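You operate a simulated robot arm through the tools that you are given. There is no shell and no other tool.

Carry out the task below with a simulated robot arm. There is one attempt and no reset: what you move stays moved.

Task
Cure the glue dot on the plate as the green card says.
Fine: Switch the curing cabinet on, set the card's time, shut the plate in its drawer before START and watch it run out; then plate into the green tray, drawer shut, cabinet off.

It is judged by the outcome, as a careful person would: the job done as asked, and still so three seconds after it is handed in. It fails if anything else is knocked over, pushed out of place, dropped, spilled or broken.

Robot
A 7-joint arm with a two-finger parallel gripper, fixed in place. Base frame: the origin is at the foot of the arm, x ahead of it, y to its left, z up. Readings come in m, degrees, newtons and seconds.
With the tool pointing down near the work surface it reaches from about 0.46 to 0.92 m from the base axis. Its first joint turns from -115.0 to 115.0 degrees. Payload 3.91 kg.
The tool frame sits at the grasp point between the pads (the TCP): z along the fingers, y along the line on which they close. The tips reach 0.03 m beyond it. Largest opening 0.11 m; finger width 0.02, thickness 0.01; the body of the gripper, 0.048 by 0.112 m, starts 0.055 m behind the TCP.
Orientation is that of the tool frame in the base frame, as [roll, pitch, yaw] about the fixed x, y, z axes, in that order (R = Rz(yaw) Ry(pitch) Rx(roll)). With the fingers straight down and closing along the base's y, the tool's x points along the base's -x, its y along +y and its z along -z.

Tools
- The arm moves only by the tool jog_arm. Its argument "deltas" is a list of rows, each an object of numbers (a shift or turn left out is 0, a gripper value left out holds the last): "tx", "ty", "tz": the shift along the tool's x, y, z in units of 200 mm (1.0 is 200 mm); "wx", "wy", "wz": the turn, a rotation vector about the tool's x, y, z in units of 120 degrees (1.0 is 120 degrees). In form: [{"tx": .., "ty": .., "tz": .., "wx": .., "wy": .., "wz": ..}, ...]. A call has 1 to 20 rows; each row is the pose to reach, as a shift and turn from the pose commanded when the call began, along the tool's axes at that moment. "claw" is the finger opening in m, from 0 to 0.11, set as the call begins (left out, the last holds). A call with a number of a shift or a turn outside -1 to 1 is refused whole. A row lasts 0.2 s, in which the tool goes at most 0.05 m and 8.6 degrees; a call with a longer step from one row to the next is refused whole, and so is a gripper value outside its range. A pose out of reach is approached as far as the arm can. The call stops where the force on the tool passes 40 N (or 10 N more than at its start, if that is more) or the arm is blocked; 0.2 s more then pass. Each finger travels about 0.153 m/s and halts on what it meets, pressing with about 30 N; the grip force reading is that of the motor and also rises with nothing between the fingers. The clock runs only during rows and for 0.2 s after the last one: add rows that repeat a pose to give the fingers time. It gives the time, the measured TCP pose, the force on the tool (base axes), the opening and the grip force at its end, in the units of the frame above (readings bear some noise), with the torque about the TCP (base axes, N m) and any sound that the robot's microphone picked up, and new pictures: "pictures" is both (left out), scene, wrist or none.
- Cameras (640 x 400 px; columns grow to the right, rows downward): "scene" is fixed at [0.4074, -0.5106, 1.5599]; the picture's right is [0.92, -0.38, 0.00], its down [-0.25, -0.60, -0.76] and it looks along [0.29, 0.71, -0.65] (base axes); focal length 334 px, centre (320, 200). "wrist" rides on the gripper at [0.072, 0.017, -0.103] in the tool frame; the picture's right is [-0.23, 0.97, 0.00], its down [-0.76, -0.18, -0.62] and it looks along [-0.61, -0.14, 0.78] (tool axes); focal length 222 px, centre (320, 200). There is no depth. A picture from a camera that has moved, and an enlarged one, comes with that camera's place and axes in the base frame and with its lens. The place of the scene camera against the robot may be out by one fixed shift of up to 0.018 m in any direction.
- slide_trunk(by): slides the trunk up (or, below 0, down) by that many m; the arm rides with it, the base frame stays. It gives what a move gives, with no picture.
- enlarge(camera, box): a new picture of the part [left, top, right, bottom] of that camera's present view, enlarged. The clock stands still meanwhile.
- finish_job(): hands the job in; it is judged then, once.

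Places have to be worked out from the pictures, the camera data and where the tool is seen. Open the gripper and draw the arm clear of the work before you hand the job in, unless the task says otherwise.

The tools are called after "Call:" as a command line: name --argument value ..., lists and objects as JSON in quotes. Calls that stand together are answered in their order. jog_arm: Moves the arm, as the interface text tells. Its arguments: {"type":"object","properties":{"deltas":{"type":"array","items":{"type":"object","properties":{"tx":{"type":"number"},"ty":{"type":"number"},"tz":{"type":"number"},"wx":{"type":"number"},"wy":{"type":"number"},"wz":{"type":"number"}}}},"claw":{"type":"number"},"pictures":{"type":"string","enum":["both","scene","wrist","none"]}},"required":["deltas"]} The other tools are called the same way: slide_trunk (by) slides the trunk up or down; enlarge (camera, box) takes an enlarged picture of a part of a camera's view; finish_job () hands the job in.

At the start:

```text
t: 0.0
tcp_pos: [0.5089, 0.0805, 1.119]
ee_rot: [180.0, 0.0, 180.0]
wrist_force: [0.2, 0.4, 0.7]
ft_torque: [-0.02, -0.03, -0.01]
finger_gap: 0.11
finger_force: 0.0
trunk travel left (down, up): [-0.725, 0.265]
```

scene: 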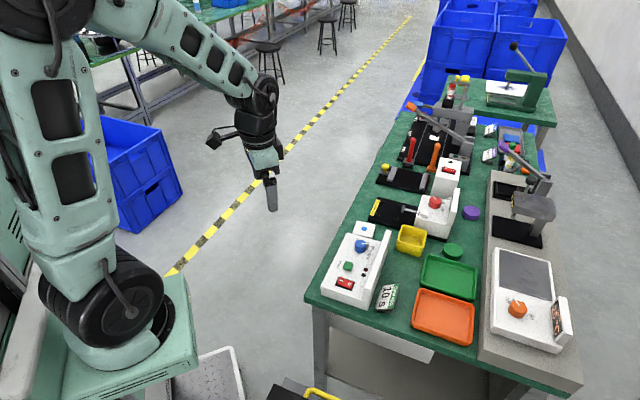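
wrist: 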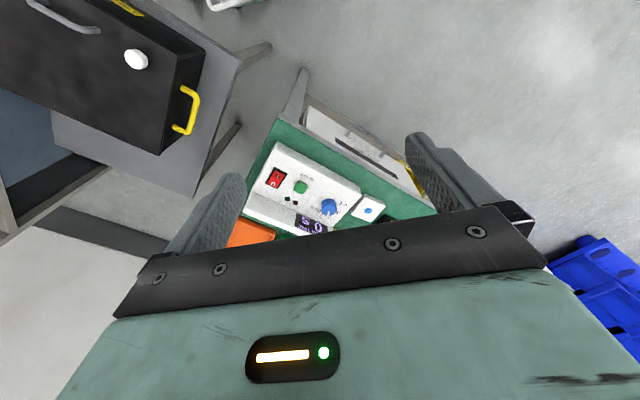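

I start by looking closely at the bench with enlarged pictures to find the cabinet, card, plate and tray.

Call:
enlarge --camera "scene" --box '[300, 200, 480, 340]'

Call:
enlarge --camera "scene" --box '[360, 60, 580, 240]'

Call:
enlarge --camera "wrist" --box '[220, 90, 460, 250]'

```text
2.86 times, centred on (390, 270) of scene
camera zoom: at [0.4074, -0.5106, 1.5599], right [0.92, -0.38, 0.0], down [-0.25, -0.6, -0.76], along [0.29, 0.71, -0.65], focal length 954 px, centre (120, 0)
```

zoom: 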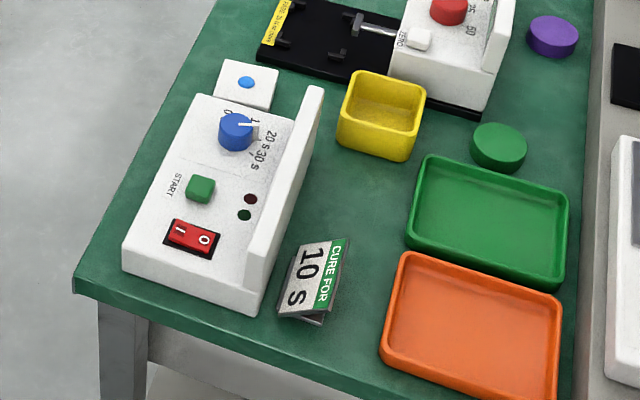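

```text
2.22 times, centred on (470, 150) of scene
camera zoom: at [0.4074, -0.5106, 1.5599], right [0.92, -0.38, 0.0], down [-0.25, -0.6, -0.76], along [0.29, 0.71, -0.65], focal length 742 px, centre (-13, 311)
```

zoom: 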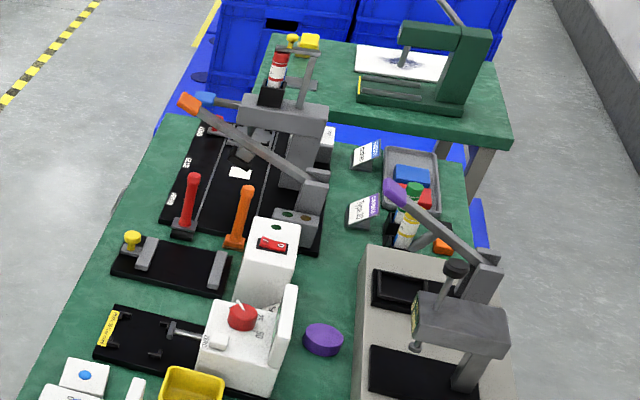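

```text
2.50 times, centred on (340, 170) of wrist
camera zoom: at [0.4338, 0.0978, 1.2224], right [0.23, 0.97, 0.0], down [0.76, -0.18, 0.62], along [0.61, -0.14, -0.78], focal length 555 px, centre (270, 275)
```

zoom: 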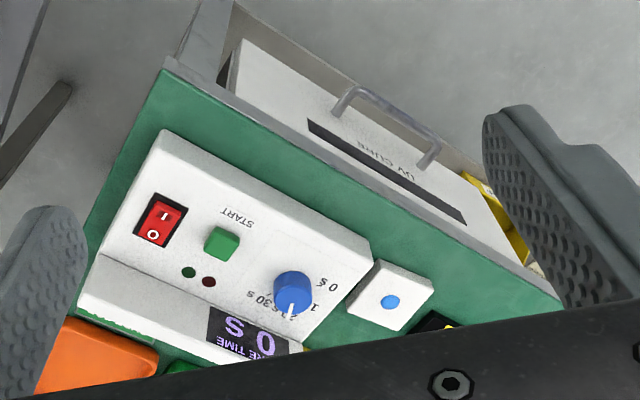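

The plate (white square with the blue dot) triangulates to about (0.82, 0.13, 0.81). The bench is turned about 45° to the base, and a "UV CURE" drawer faces (-0.7, +0.7) under its edge. I'll turn the wrist camera to look squarely at the drawer and the control panel.

Call:
jog_arm --deltas '[{"tx": -0.025, "ty": 0.13, "tz": 0.1, "wz": 0.0625}, {"tx": -0.05, "ty": 0.26, "tz": 0.2, "wz": 0.125}, {"tx": -0.075, "ty": 0.39, "tz": 0.3, "wz": 0.1875}, {"tx": -0.1, "ty": 0.52, "tz": 0.4, "wz": 0.25}, {"tx": -0.125, "ty": 0.65, "tz": 0.5, "wz": 0.3125}, {"tx": -0.15, "ty": 0.785, "tz": 0.6, "wz": 0.375}, {"tx": -0.15, "ty": 0.785, "tz": 0.6, "wz": 0.375}]'

```text
t: 1.6
tcp_pos: [0.5369, 0.238, 1.0]
ee_rot: [180.0, -0.1, 134.8]
wrist_force: [-0.2, -1.0, 0.6]
ft_torque: [0.01, -0.01, -0.02]
finger_gap: 0.1102
finger_force: 0.1
trunk travel left (down, up): [-0.725, 0.265]
camera wrist: at [0.4968, 0.3018, 1.103], right [0.85, 0.53, 0.0], down [0.41, -0.67, 0.62], along [0.33, -0.53, -0.78], focal length 222 px, centre (320, 200)
```

scene: 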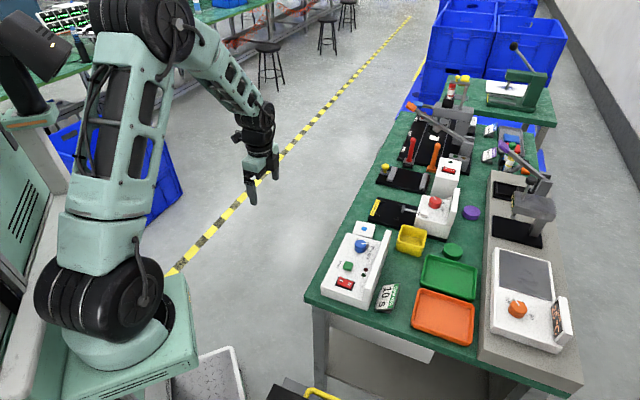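
wrist: 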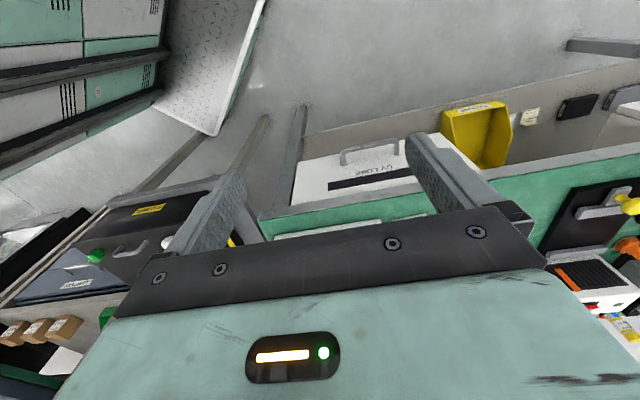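

The drawer front and handle are now visible; I'll enlarge them.

Call:
enlarge --camera "wrist" --box '[250, 90, 540, 260]'

Call:
enlarge --camera "scene" --box '[300, 210, 480, 350]'

```text
2.21 times, centred on (395, 175) of wrist
camera zoom: at [0.4968, 0.3018, 1.103], right [0.85, 0.53, 0.0], down [0.41, -0.67, 0.62], along [0.33, -0.53, -0.78], focal length 490 px, centre (154, 255)
```

zoom: 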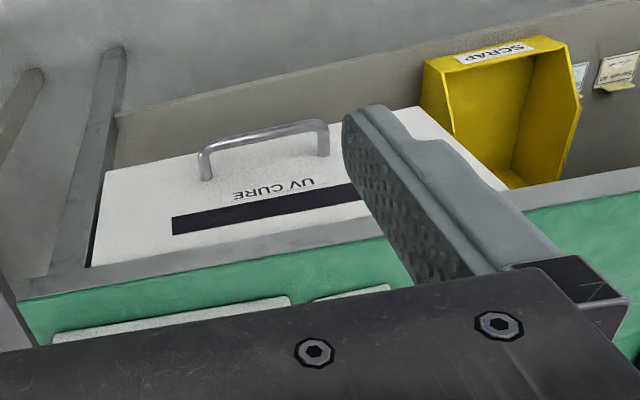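

```text
2.86 times, centred on (390, 280) of scene
camera zoom: at [0.4074, -0.5106, 1.5599], right [0.92, -0.38, 0.0], down [-0.25, -0.6, -0.76], along [0.29, 0.71, -0.65], focal length 954 px, centre (120, -29)
```

zoom: 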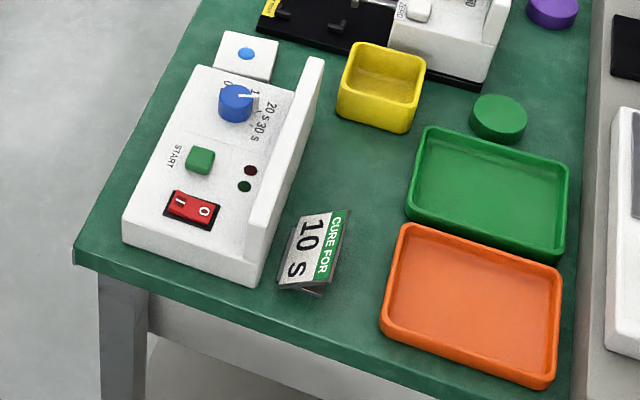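

I can see the handle and the "UV CURE" drawer front. Next I move over the bench for a close view of the control panel's dial and display.

Call:
jog_arm --deltas '[{"tx": -0.2}, {"tx": -0.4}, {"tx": -0.6}, {"tx": -0.8}, {"tx": -1.0}, {"tx": -1.0}]' --pictures "wrist"

Call:
enlarge --camera "wrist" --box '[200, 60, 480, 240]'

```text
t: 3.0
tcp_pos: [0.6805, 0.0952, 0.9997]
ee_rot: [-180.0, -0.1, 135.0]
wrist_force: [0.0, -0.8, -0.4]
ft_torque: [0.01, 0.01, -0.01]
finger_gap: 0.1098
finger_force: 0.0
trunk travel left (down, up): [-0.725, 0.265]
camera wrist: at [0.6395, 0.1591, 1.1028], right [0.85, 0.53, 0.0], down [0.41, -0.66, 0.62], along [0.33, -0.53, -0.78], focal length 222 px, centre (320, 200)
```

wrist: 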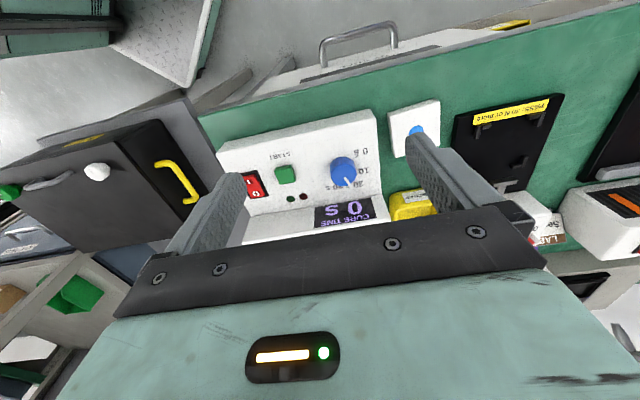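

```text
2.22 times, centred on (340, 150) of wrist
camera zoom: at [0.6395, 0.1591, 1.1028], right [0.85, 0.53, 0.0], down [0.41, -0.66, 0.62], along [0.33, -0.53, -0.78], focal length 494 px, centre (276, 311)
```

zoom: 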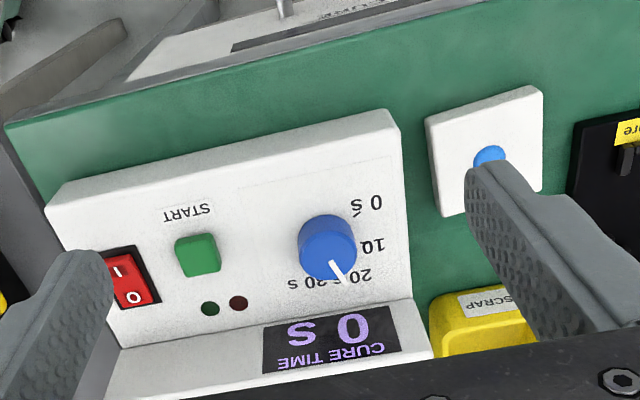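

The panel reads "CURE TIME 0 s", with the dial marked 0/10/20/30 s and the rocker switch at the left. I move closer, above the dial, to judge the pointer angle.

Call:
jog_arm --deltas '[{"tx": -0.17, "ty": 0.01, "tz": 0.05}, {"tx": -0.34, "ty": 0.02, "tz": 0.1}, {"tx": -0.5, "ty": 0.03, "tz": 0.15}, {"tx": -0.5, "ty": 0.03, "tz": 0.15}]' --pictures "both"

Call:
enlarge --camera "wrist" --box '[200, 20, 460, 220]'

```text
t: 4.0
tcp_pos: [0.7556, 0.0287, 0.9692]
ee_rot: [-179.9, -0.1, 135.1]
wrist_force: [-0.4, 0.5, -0.7]
ft_torque: [-0.03, 0.01, -0.01]
finger_gap: 0.1101
finger_force: 0.0
trunk travel left (down, up): [-0.725, 0.265]
camera wrist: at [0.7145, 0.0925, 1.0729], right [0.85, 0.53, 0.0], down [0.41, -0.66, 0.62], along [0.33, -0.53, -0.78], focal length 222 px, centre (320, 200)
```

scene: 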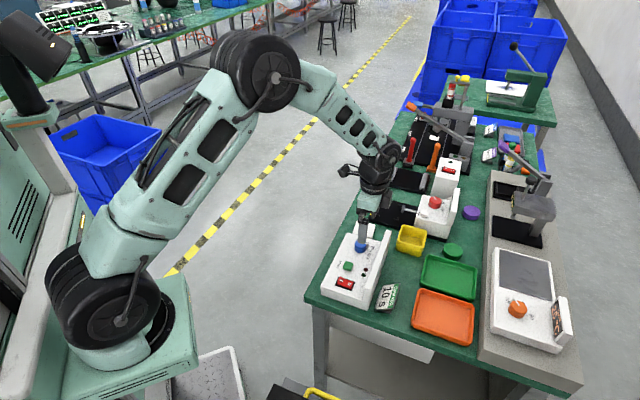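
wrist: 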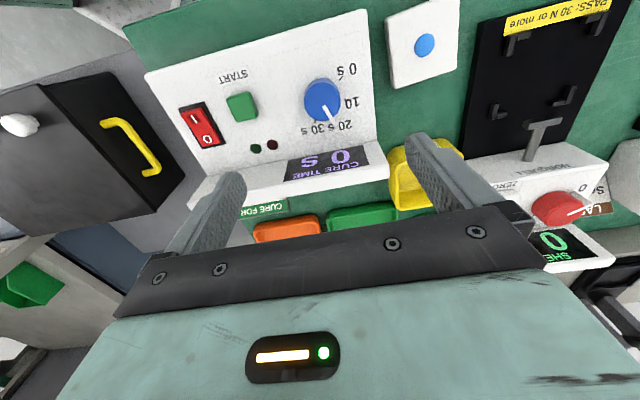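

```text
2.00 times, centred on (330, 120) of wrist
camera zoom: at [0.7145, 0.0925, 1.0729], right [0.85, 0.53, 0.0], down [0.41, -0.66, 0.62], along [0.33, -0.53, -0.78], focal length 444 px, centre (300, 360)
```

zoom: 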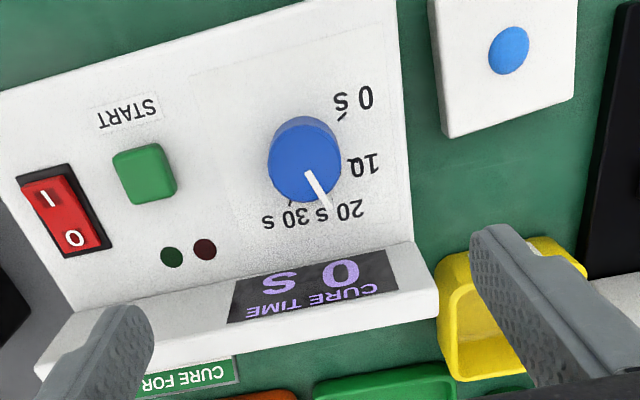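

From two views I triangulate START at (0.684, -0.003, 0.845), the rocker's "I" half at (0.647, -0.039, 0.849) (raised, so off), and the knob at about (0.746, 0.046), top 0.866. The pointer is near 20 s. I close the fingers and go above the "I" half of the switch.

Call:
jog_arm --claw 0.0 --deltas '[{"tx": 0.04, "ty": -0.16, "tz": 0.06}, {"tx": 0.08, "ty": -0.32, "tz": 0.14}, {"tx": 0.12, "ty": -0.48, "tz": 0.24}, {"tx": 0.16, "ty": -0.6245, "tz": 0.35}, {"tx": 0.16, "ty": -0.6245, "tz": 0.35}]'

Call:
enlarge --camera "wrist" --box '[200, 20, 480, 240]'

Call:
enlarge --camera "scene" --box '[310, 200, 430, 310]'

```text
t: 5.2
tcp_pos: [0.6425, -0.0362, 0.8988]
ee_rot: [179.9, -0.1, 135.0]
wrist_force: [0.0, 0.2, -0.7]
ft_torque: [-0.02, 0.04, 0.0]
finger_gap: 0.0001
finger_force: 29.4
trunk travel left (down, up): [-0.725, 0.265]
camera wrist: at [0.6024, 0.0272, 1.0021], right [0.85, 0.53, 0.0], down [0.41, -0.66, 0.62], along [0.33, -0.53, -0.78], focal length 222 px, centre (320, 200)
```

scene: 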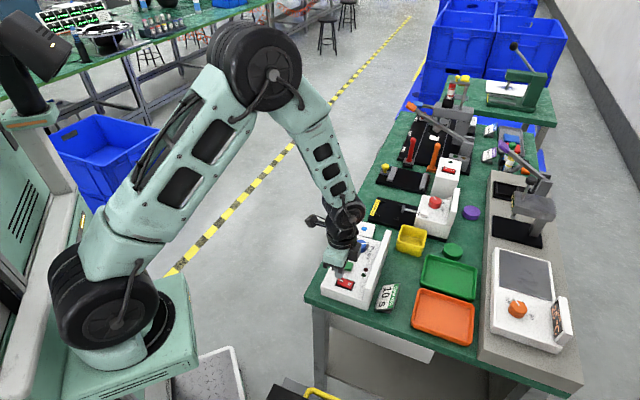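
wrist: 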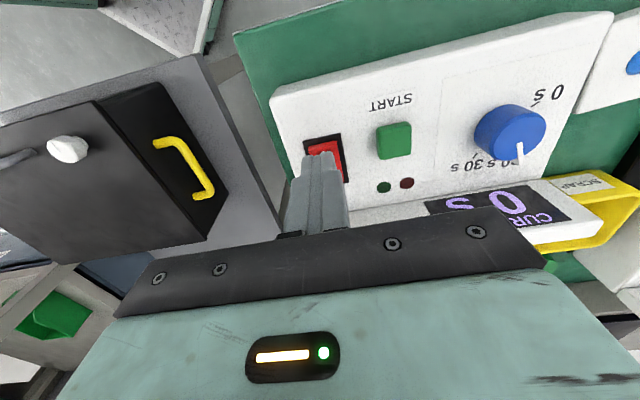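

```text
1.82 times, centred on (340, 130) of wrist
camera zoom: at [0.6024, 0.0272, 1.0021], right [0.85, 0.53, 0.0], down [0.41, -0.66, 0.62], along [0.33, -0.53, -0.78], focal length 404 px, centre (284, 327)
```

zoom: 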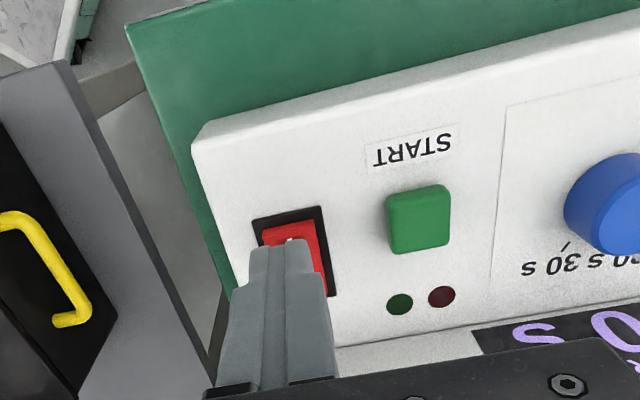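

```text
3.64 times, centred on (370, 255) of scene
camera zoom: at [0.4074, -0.5106, 1.5599], right [0.92, -0.38, 0.0], down [-0.25, -0.6, -0.76], along [0.29, 0.71, -0.65], focal length 1214 px, centre (138, 0)
```

zoom: 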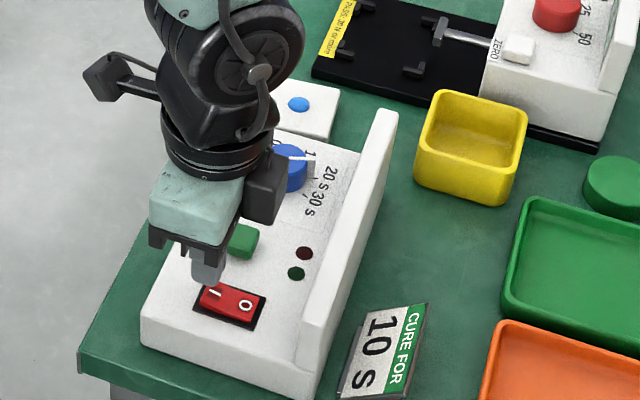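

The fingertips sit right above the "I" half. I lower gently in small steps to press it.

Call:
jog_arm --deltas '[{"tz": 0.03}, {"tz": 0.06}, {"tz": 0.08}, {"tz": 0.1}, {"tz": 0.11}, {"tz": 0.12}, {"tz": 0.13}]'

Call:
enlarge --camera "wrist" --box '[200, 20, 480, 240]'

```text
t: 6.8
tcp_pos: [0.6435, -0.0376, 0.8761]
ee_rot: [179.8, 0.1, 134.9]
wrist_force: [-10.1, -1.4, 27.9]
ft_torque: [-0.25, 0.1, 0.08]
finger_gap: 0.0
finger_force: 30.4
trunk travel left (down, up): [-0.725, 0.265]
stopped in row 7: the force on the tool passed its limit at 42 N (the readings are from after the stop); the commanded pose is now the measured one
camera wrist: at [0.602, 0.0269, 0.98], right [0.85, 0.53, 0.0], down [0.41, -0.66, 0.62], along [0.33, -0.53, -0.78], focal length 222 px, centre (320, 200)
```

scene: 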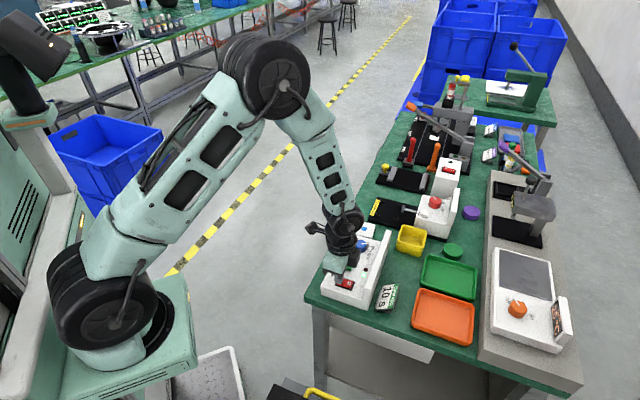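
wrist: 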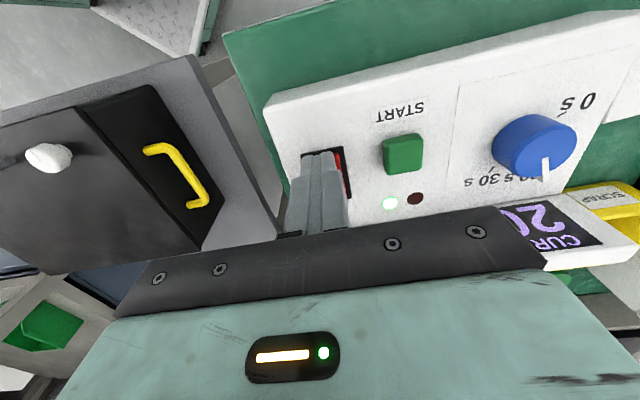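

```text
1.82 times, centred on (340, 130) of wrist
camera zoom: at [0.602, 0.0269, 0.98], right [0.85, 0.53, 0.0], down [0.41, -0.66, 0.62], along [0.33, -0.53, -0.78], focal length 404 px, centre (284, 327)
```

zoom: 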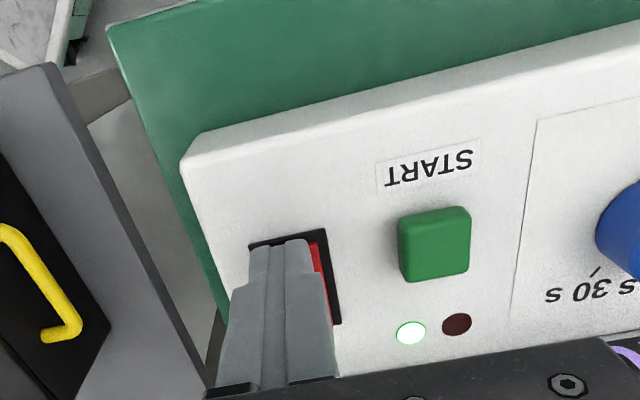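

The green LED is lit and the display shows 20: the cabinet is on, with 20 s set. I lift off and then move above the knob with the fingers opened.

Call:
jog_arm --deltas '[{"tz": -0.1}, {"tz": -0.25}, {"tz": -0.35}, {"tx": -0.02, "ty": 0.2, "tz": -0.35}, {"tx": -0.04, "ty": 0.4, "tz": -0.35}, {"tx": -0.0675, "ty": 0.658, "tz": -0.35}, {"tx": -0.0675, "ty": 0.658, "tz": -0.35}]' --pictures "none"

Call:
jog_arm --claw 0.06 --deltas '[{"tz": 0.0}, {"tz": 0.0}]' --pictures "both"

Call:
enlarge --camera "wrist" --box '[180, 20, 460, 240]'

Call:
enlarge --camera "scene" --box '[310, 200, 430, 310]'

```text
refused: row 6 steps farther than a row can; nothing moved
```

```text
t: 7.4
tcp_pos: [0.6428, -0.0386, 0.8744]
ee_rot: [180.0, 0.1, 135.1]
wrist_force: [0.9, -0.1, 0.8]
ft_torque: [0.0, -0.02, 0.01]
finger_gap: 0.06
finger_force: 0.0
trunk travel left (down, up): [-0.725, 0.265]
camera wrist: at [0.6029, 0.0264, 0.9774], right [0.85, 0.53, 0.0], down [0.41, -0.66, 0.62], along [0.33, -0.53, -0.78], focal length 222 px, centre (320, 200)
```

scene: 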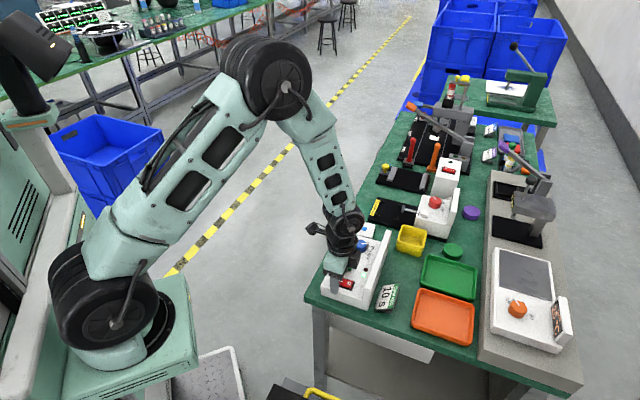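
wrist: 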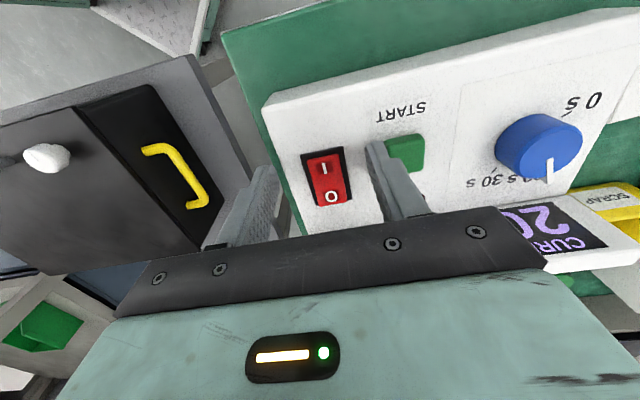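

```text
1.82 times, centred on (320, 130) of wrist
camera zoom: at [0.6029, 0.0264, 0.9774], right [0.85, 0.53, 0.0], down [0.41, -0.66, 0.62], along [0.33, -0.53, -0.78], focal length 404 px, centre (320, 327)
```

zoom: 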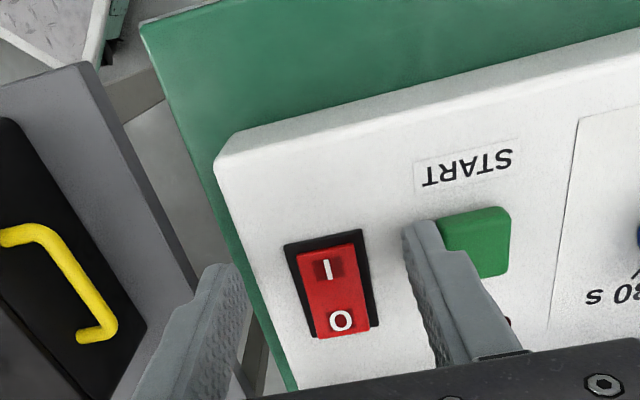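

```text
3.64 times, centred on (370, 255) of scene
camera zoom: at [0.4074, -0.5106, 1.5599], right [0.92, -0.38, 0.0], down [-0.25, -0.6, -0.76], along [0.29, 0.71, -0.65], focal length 1214 px, centre (138, 0)
```

zoom: 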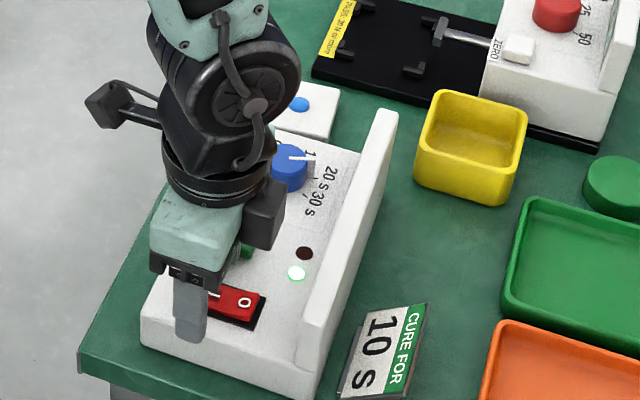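

The first call was refused for its step size, so the fingers opened where they stood, without pressing anything. I lift straight up and then move over the knob in smaller steps.

Call:
jog_arm --deltas '[{"tz": -0.15}, {"tz": -0.3}, {"tx": -0.02, "ty": 0.165, "tz": -0.35}, {"tx": -0.035, "ty": 0.33, "tz": -0.35}, {"tx": -0.05, "ty": 0.495, "tz": -0.35}, {"tx": -0.0675, "ty": 0.66, "tz": -0.35}, {"tx": -0.0675, "ty": 0.66, "tz": -0.35}]'

Call:
enlarge --camera "wrist" --box '[180, 20, 460, 240]'

```text
t: 9.0
tcp_pos: [0.7477, 0.0474, 0.946]
ee_rot: [179.9, 0.1, 134.9]
wrist_force: [0.5, 0.7, -0.1]
ft_torque: [-0.01, -0.01, -0.02]
finger_gap: 0.0602
finger_force: 0.1
trunk travel left (down, up): [-0.725, 0.265]
camera wrist: at [0.7061, 0.1111, 1.0486], right [0.85, 0.53, 0.0], down [0.41, -0.66, 0.62], along [0.33, -0.53, -0.78], focal length 222 px, centre (320, 200)
```

scene: 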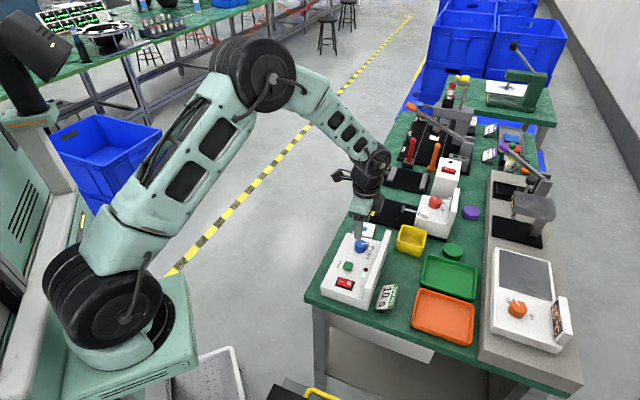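
wrist: 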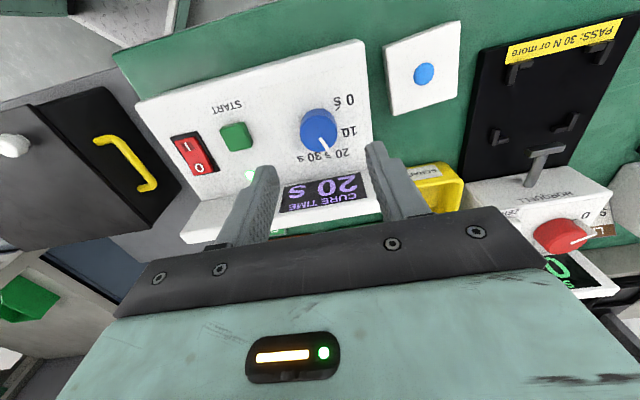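

```text
1.82 times, centred on (320, 130) of wrist
camera zoom: at [0.7061, 0.1111, 1.0486], right [0.85, 0.53, 0.0], down [0.41, -0.66, 0.62], along [0.33, -0.53, -0.78], focal length 404 px, centre (320, 327)
```

zoom: 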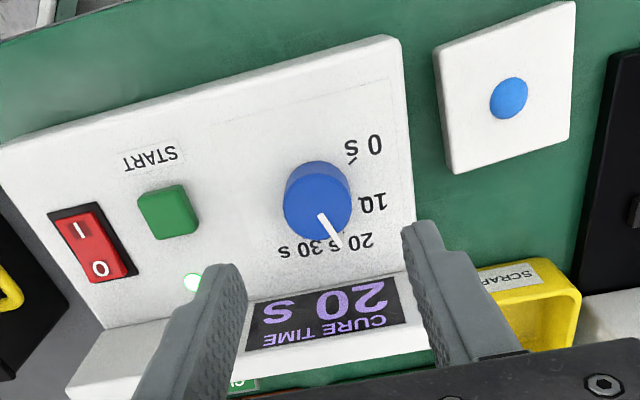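

The display reads "20 s" and the fingers straddle the knob. I lower around it.

Call:
jog_arm --deltas '[{"ty": -0.008, "tz": 0.1}, {"ty": -0.008, "tz": 0.2}, {"ty": -0.008, "tz": 0.28}, {"ty": -0.008, "tz": 0.34}, {"ty": -0.008, "tz": 0.34}]'

Call:
enlarge --camera "wrist" --box '[180, 20, 460, 240]'

Call:
enlarge --camera "scene" --box '[310, 200, 430, 310]'

```text
t: 10.2
tcp_pos: [0.7465, 0.0465, 0.8773]
ee_rot: [179.7, 0.2, 135.0]
wrist_force: [0.8, -0.1, 0.5]
ft_torque: [-0.01, 0.0, 0.0]
finger_gap: 0.0601
finger_force: 0.1
trunk travel left (down, up): [-0.725, 0.265]
camera wrist: at [0.7052, 0.11, 0.9805], right [0.85, 0.53, 0.0], down [0.41, -0.66, 0.62], along [0.33, -0.53, -0.78], focal length 222 px, centre (320, 200)
```

scene: 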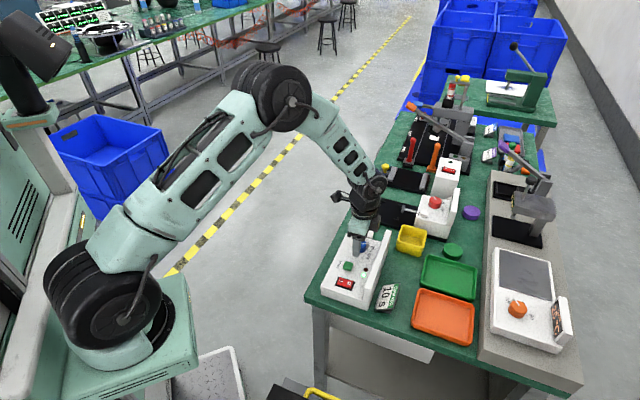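
wrist: 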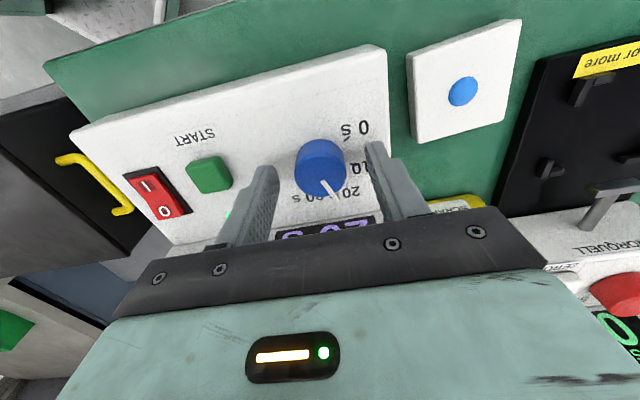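

```text
1.82 times, centred on (320, 130) of wrist
camera zoom: at [0.7052, 0.11, 0.9805], right [0.85, 0.53, 0.0], down [0.41, -0.66, 0.62], along [0.33, -0.53, -0.78], focal length 404 px, centre (320, 327)
```

zoom: 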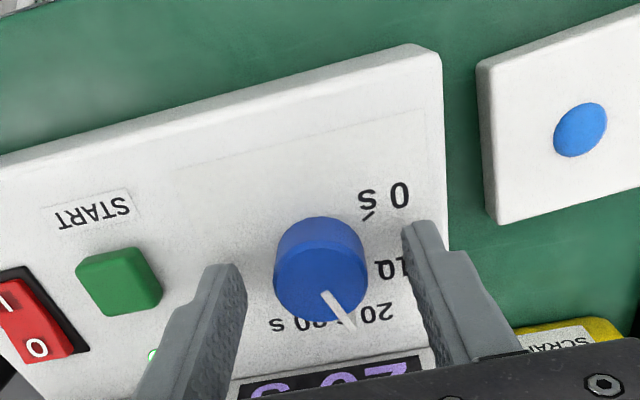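

```text
3.64 times, centred on (370, 255) of scene
camera zoom: at [0.4074, -0.5106, 1.5599], right [0.92, -0.38, 0.0], down [-0.25, -0.6, -0.76], along [0.29, 0.71, -0.65], focal length 1214 px, centre (138, 0)
```

zoom: 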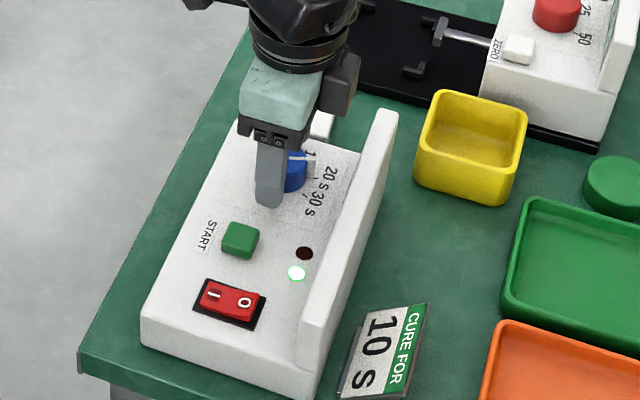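

The fingers are either side of the knob. I close on it.

Call:
jog_arm --claw 0.0 --deltas '[{"tz": 0.0}, {"tz": 0.0}, {"tz": 0.0}]' --pictures "wrist"

```text
t: 11.0
tcp_pos: [0.7447, 0.0459, 0.8764]
ee_rot: [179.9, 0.1, 135.0]
wrist_force: [-0.5, -1.9, -1.4]
ft_torque: [-0.02, 0.07, 0.03]
finger_gap: 0.0331
finger_force: 44.7
trunk travel left (down, up): [-0.725, 0.265]
camera wrist: at [0.705, 0.1099, 0.9805], right [0.85, 0.53, 0.0], down [0.41, -0.66, 0.62], along [0.33, -0.53, -0.78], focal length 222 px, centre (320, 200)
```

wrist: 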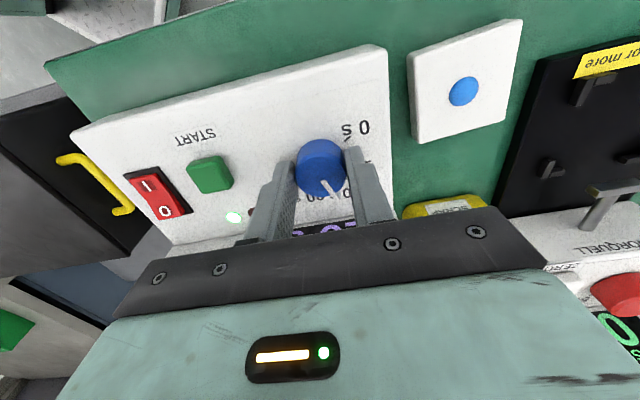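

The knob is held (33 mm). From above, 20 s to 10 s is about 47° counter-clockwise, so I turn about 45° and read the display.

Call:
jog_arm --deltas '[{"wz": -0.05}, {"wz": -0.1}, {"wz": -0.15}, {"wz": -0.2}, {"wz": -0.25}, {"wz": -0.3}, {"wz": -0.34}, {"wz": -0.375}, {"wz": -0.375}]'

Call:
enlarge --camera "wrist" --box '[180, 20, 460, 240]'

```text
t: 13.0
tcp_pos: [0.7451, 0.0453, 0.8777]
ee_rot: [-179.9, 0.1, -179.9]
wrist_force: [-6.7, -11.3, 0.8]
ft_torque: [-0.32, -0.11, 0.0]
finger_gap: 0.0328
finger_force: 45.3
trunk travel left (down, up): [-0.725, 0.265]
camera wrist: at [0.6713, 0.0621, 0.9805], right [0.23, 0.97, 0.0], down [0.76, -0.18, 0.62], along [0.61, -0.14, -0.78], focal length 222 px, centre (320, 200)
```

scene: 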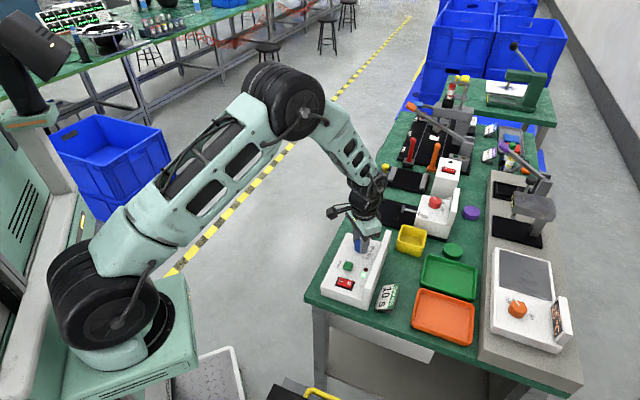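
wrist: 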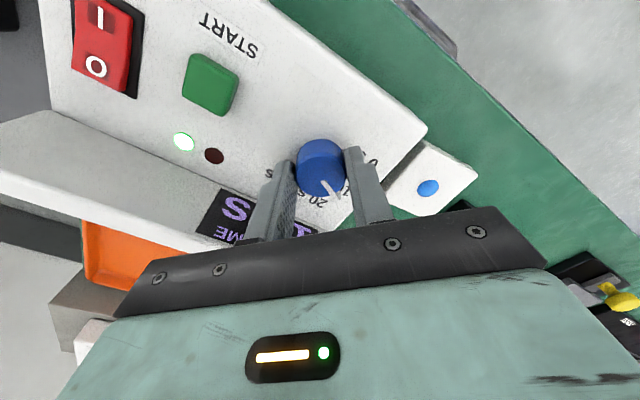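

```text
1.82 times, centred on (320, 130) of wrist
camera zoom: at [0.6713, 0.0621, 0.9805], right [0.23, 0.97, 0.0], down [0.76, -0.18, 0.62], along [0.61, -0.14, -0.78], focal length 404 px, centre (320, 327)
```

zoom: 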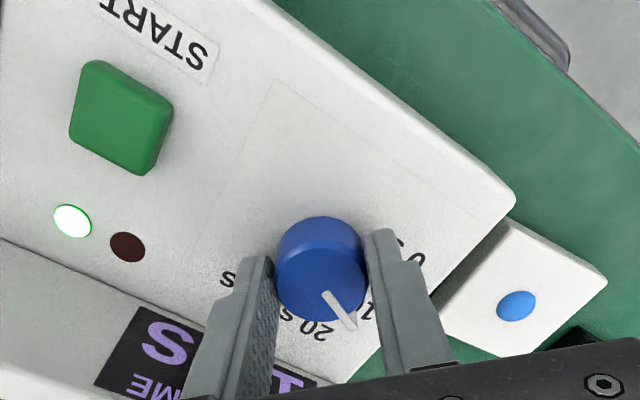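

The pointer now aims near 10 and the display's first digit looks like a 1. I release and rise to read the display.

Call:
jog_arm --claw 0.06 --deltas '[{"tz": 0.0}, {"tz": 0.0}, {"tz": -0.1}, {"tz": -0.25}, {"tz": -0.4}, {"tz": -0.5}, {"tz": -0.5}]' --pictures "wrist"

Call:
enlarge --camera "wrist" --box '[180, 40, 460, 240]'

```text
t: 14.6
tcp_pos: [0.7442, 0.047, 0.9777]
ee_rot: [180.0, 0.2, 180.0]
wrist_force: [0.2, -0.2, 0.8]
ft_torque: [-0.02, 0.0, 0.01]
finger_gap: 0.06
finger_force: 0.1
trunk travel left (down, up): [-0.725, 0.265]
camera wrist: at [0.6717, 0.0638, 1.0808], right [0.23, 0.97, 0.0], down [0.76, -0.18, 0.62], along [0.61, -0.14, -0.78], focal length 222 px, centre (320, 200)
```

wrist: 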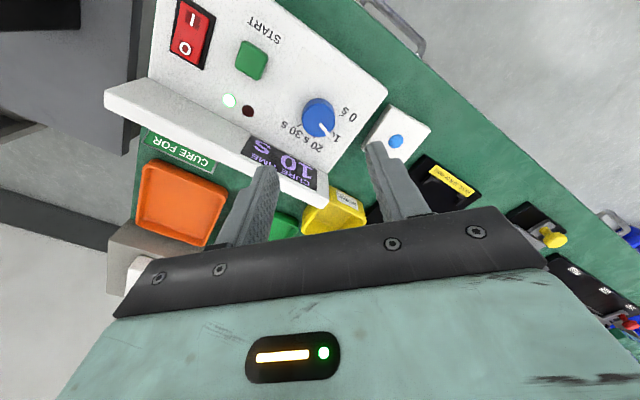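

```text
2.00 times, centred on (320, 140) of wrist
camera zoom: at [0.6717, 0.0638, 1.0808], right [0.23, 0.97, 0.0], down [0.76, -0.18, 0.62], along [0.61, -0.14, -0.78], focal length 444 px, centre (320, 320)
```

zoom: 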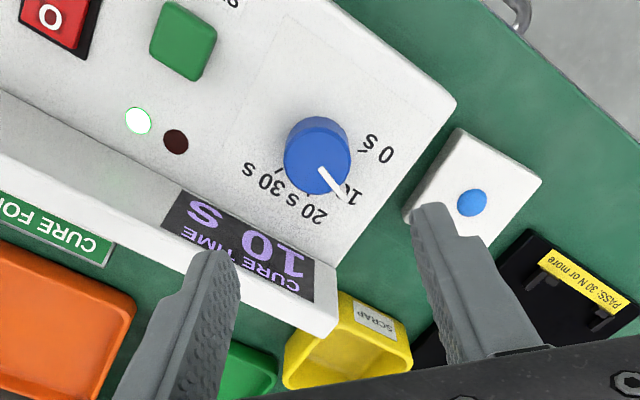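

The display reads "10 s", so the time is set. Next is the drawer: the handle bar lies at about s=0.56–0.68 along the bench, z≈0.65, about 3 cm proud of the front. I retreat toward that side and start turning the tool.

Call:
jog_arm --claw 0.05 --deltas '[{"tx": 0.1, "ty": 0.158, "wz": -0.0625}, {"tx": 0.2, "ty": 0.316, "wz": -0.125}, {"tx": 0.3, "ty": 0.474, "wz": -0.1875}, {"tx": 0.4, "ty": 0.632, "wz": -0.25}, {"tx": 0.5, "ty": 0.79, "wz": -0.3125}, {"tx": 0.6, "ty": 0.95, "wz": -0.375}, {"tx": 0.6, "ty": 0.95, "wz": -0.375}]' --pictures "both"

```text
t: 16.2
tcp_pos: [0.6261, 0.2365, 0.9772]
ee_rot: [-179.8, 0.1, -134.9]
wrist_force: [-0.1, -0.3, -0.1]
ft_torque: [0.03, -0.02, -0.01]
finger_gap: 0.0501
finger_force: 0.1
trunk travel left (down, up): [-0.725, 0.265]
camera wrist: at [0.5603, 0.1983, 1.0803], right [-0.53, 0.85, 0.0], down [0.66, 0.41, 0.63], along [0.53, 0.33, -0.78], focal length 222 px, centre (320, 200)
```

scene: 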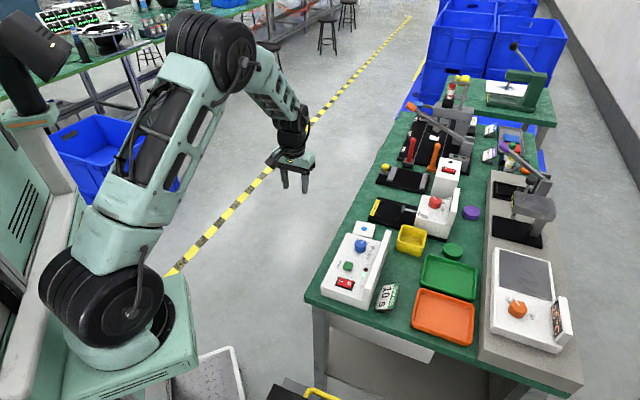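
wrist: 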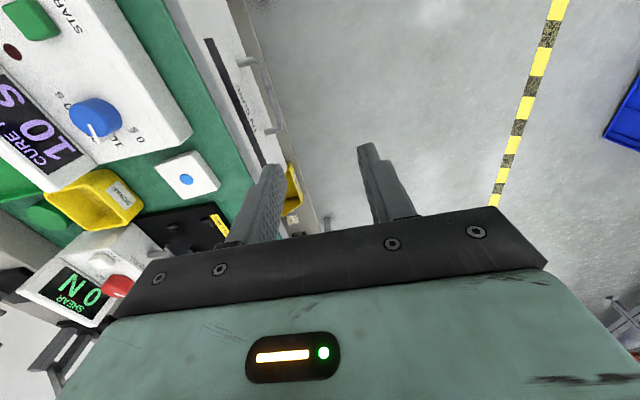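

From directly above, the handle shows next to the drawer front; I'll enlarge to measure it.

Call:
enlarge --camera "wrist" --box '[190, 20, 330, 190]'

```text
2.35 times, centred on (260, 105) of wrist
camera zoom: at [0.5603, 0.1983, 1.0803], right [-0.53, 0.85, 0.0], down [0.66, 0.41, 0.63], along [0.53, 0.33, -0.78], focal length 523 px, centre (461, 424)
```

zoom: 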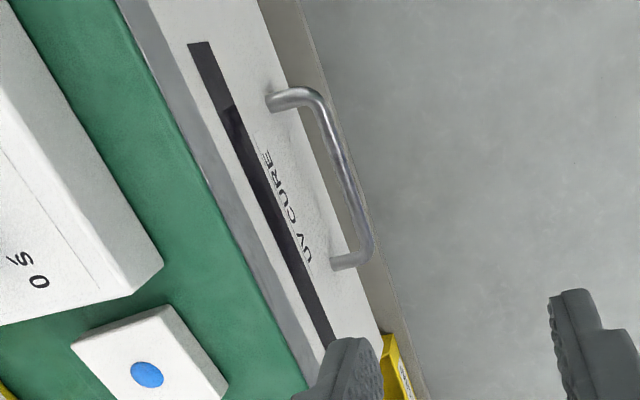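

The bar stands about 3.5 cm off the front with roughly a 1 cm diameter. I tilt the tool 55° toward the drawer while lowering, staying well in front of it.

Call:
jog_arm --claw 0.05 --deltas '[{"tx": -0.01, "ty": 0.03, "tz": 0.08, "wx": 0.065}, {"tx": -0.02, "ty": 0.06, "tz": 0.17, "wx": 0.13}, {"tx": -0.03, "ty": 0.09, "tz": 0.26, "wx": 0.195}, {"tx": -0.04, "ty": 0.12, "tz": 0.35, "wx": 0.26}, {"tx": -0.05, "ty": 0.15, "tz": 0.44, "wx": 0.325}, {"tx": -0.05, "ty": 0.18, "tz": 0.53, "wx": 0.39}, {"tx": -0.05, "ty": 0.2, "tz": 0.6, "wx": 0.4583}, {"tx": -0.05, "ty": 0.2, "tz": 0.6, "wx": 0.4583}]' --pictures "both"

```text
t: 18.0
tcp_pos: [0.6045, 0.272, 0.8573]
ee_rot: [-124.7, 0.1, -135.0]
wrist_force: [0.5, -0.2, -0.5]
ft_torque: [0.03, 0.0, 0.01]
finger_gap: 0.05
finger_force: 0.0
trunk travel left (down, up): [-0.725, 0.265]
camera wrist: at [0.4852, 0.2877, 0.9019], right [-0.23, 0.56, -0.8], down [0.25, 0.83, 0.5], along [0.94, -0.08, -0.33], focal length 222 px, centre (320, 200)
```

scene: 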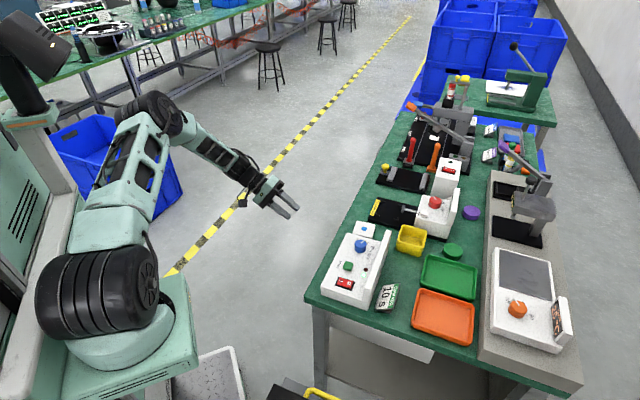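
wrist: 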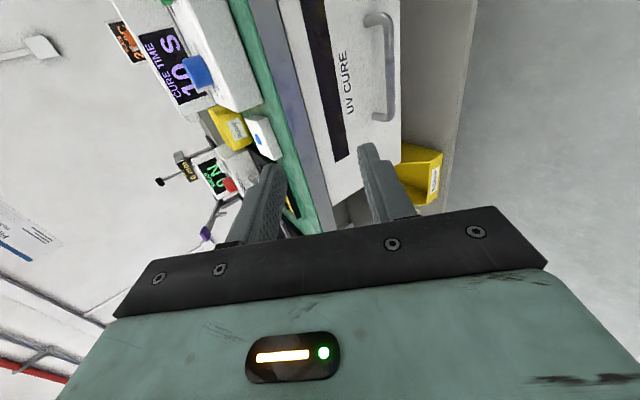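

The tilt pose is reachable. I move to a point about 10 cm short of the handle along the finger direction.

Call:
jog_arm --deltas '[{"ty": 0.11, "tz": 0.15}, {"ty": 0.22, "tz": 0.3}, {"ty": 0.33, "tz": 0.45}, {"ty": 0.4385, "tz": 0.594}, {"ty": 0.4385, "tz": 0.594}]' --pictures "both"

Call:
enlarge --camera "wrist" --box '[200, 0, 480, 220]'

```text
t: 19.2
tcp_pos: [0.6382, 0.2373, 0.7162]
ee_rot: [-125.0, 0.1, -134.9]
wrist_force: [-0.6, 0.0, -0.1]
ft_torque: [0.01, 0.01, -0.01]
finger_gap: 0.0504
finger_force: 0.1
trunk travel left (down, up): [-0.725, 0.265]
camera wrist: at [0.5189, 0.2536, 0.7616], right [-0.23, 0.56, -0.8], down [0.25, 0.83, 0.5], along [0.94, -0.08, -0.33], focal length 222 px, centre (320, 200)
```

scene: 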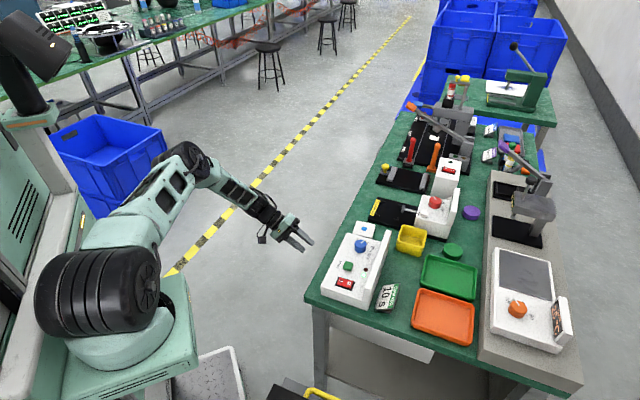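
wrist: 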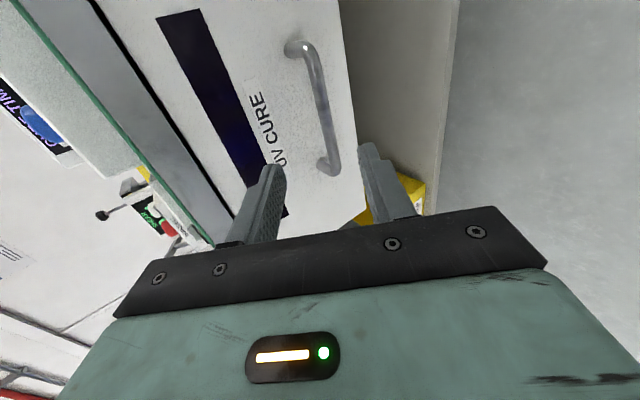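

```text
1.82 times, centred on (340, 110) of wrist
camera zoom: at [0.5189, 0.2536, 0.7616], right [-0.23, 0.56, -0.8], down [0.25, 0.83, 0.5], along [0.94, -0.08, -0.33], focal length 404 px, centre (284, 364)
```

zoom: 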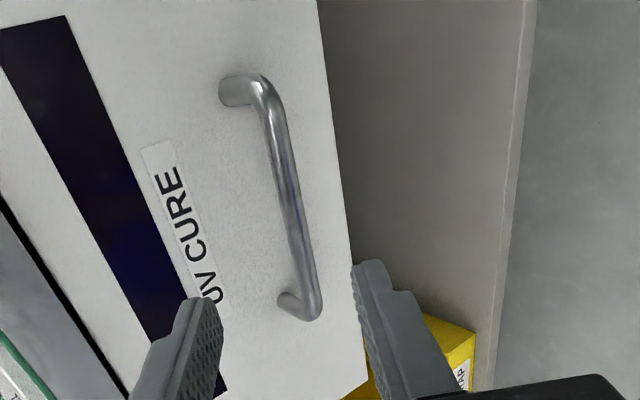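

The bar is about 11–12 cm ahead of the TCP and roughly centred between the fingers. I advance 5 cm with a small lateral correction and look again.

Call:
jog_arm --deltas '[{"ty": 0.01, "tz": 0.1}, {"ty": 0.02, "tz": 0.2}, {"ty": 0.02, "tz": 0.25}, {"ty": 0.02, "tz": 0.25}]' --pictures "wrist"

Call:
enlarge --camera "wrist" --box '[200, 0, 480, 220]'

Call:
enlarge --camera "scene" --box '[240, 180, 380, 300]'

```text
t: 20.2
tcp_pos: [0.6649, 0.2118, 0.6855]
ee_rot: [-124.9, 0.2, -135.0]
wrist_force: [-0.1, 0.1, -0.3]
ft_torque: [-0.02, 0.01, 0.01]
finger_gap: 0.0502
finger_force: 0.1
trunk travel left (down, up): [-0.725, 0.265]
camera wrist: at [0.5461, 0.2268, 0.7303], right [-0.23, 0.56, -0.8], down [0.25, 0.83, 0.5], along [0.94, -0.08, -0.33], focal length 222 px, centre (320, 200)
```

wrist: 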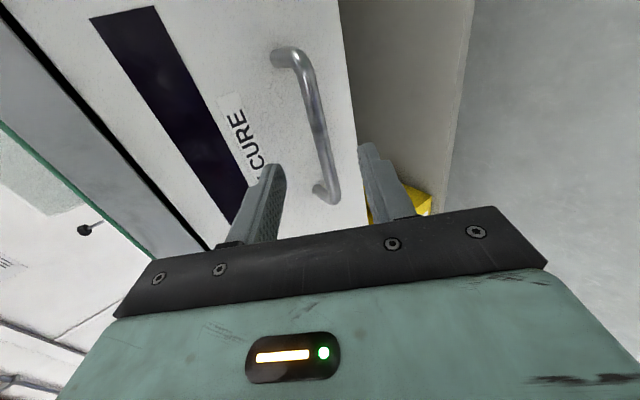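

```text
1.82 times, centred on (340, 110) of wrist
camera zoom: at [0.5461, 0.2268, 0.7303], right [-0.23, 0.56, -0.8], down [0.25, 0.83, 0.5], along [0.94, -0.08, -0.33], focal length 404 px, centre (284, 364)
```

zoom: 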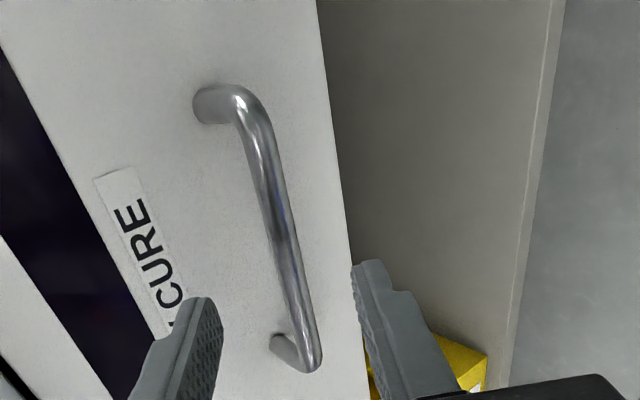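

```text
3.33 times, centred on (310, 240) of scene
camera zoom: at [0.4074, -0.5106, 1.5599], right [0.92, -0.38, 0.0], down [-0.25, -0.6, -0.76], along [0.29, 0.71, -0.65], focal length 1112 px, centre (353, 67)
```

zoom: 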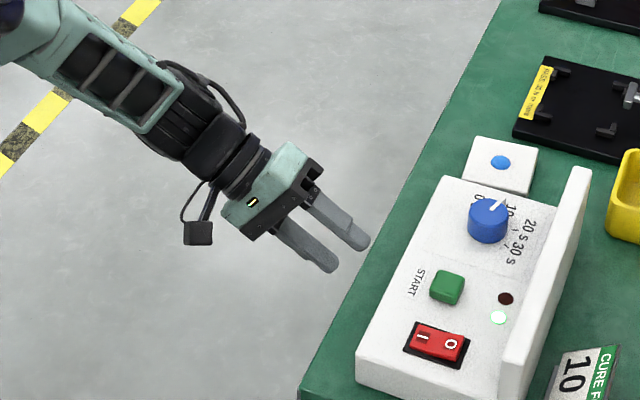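

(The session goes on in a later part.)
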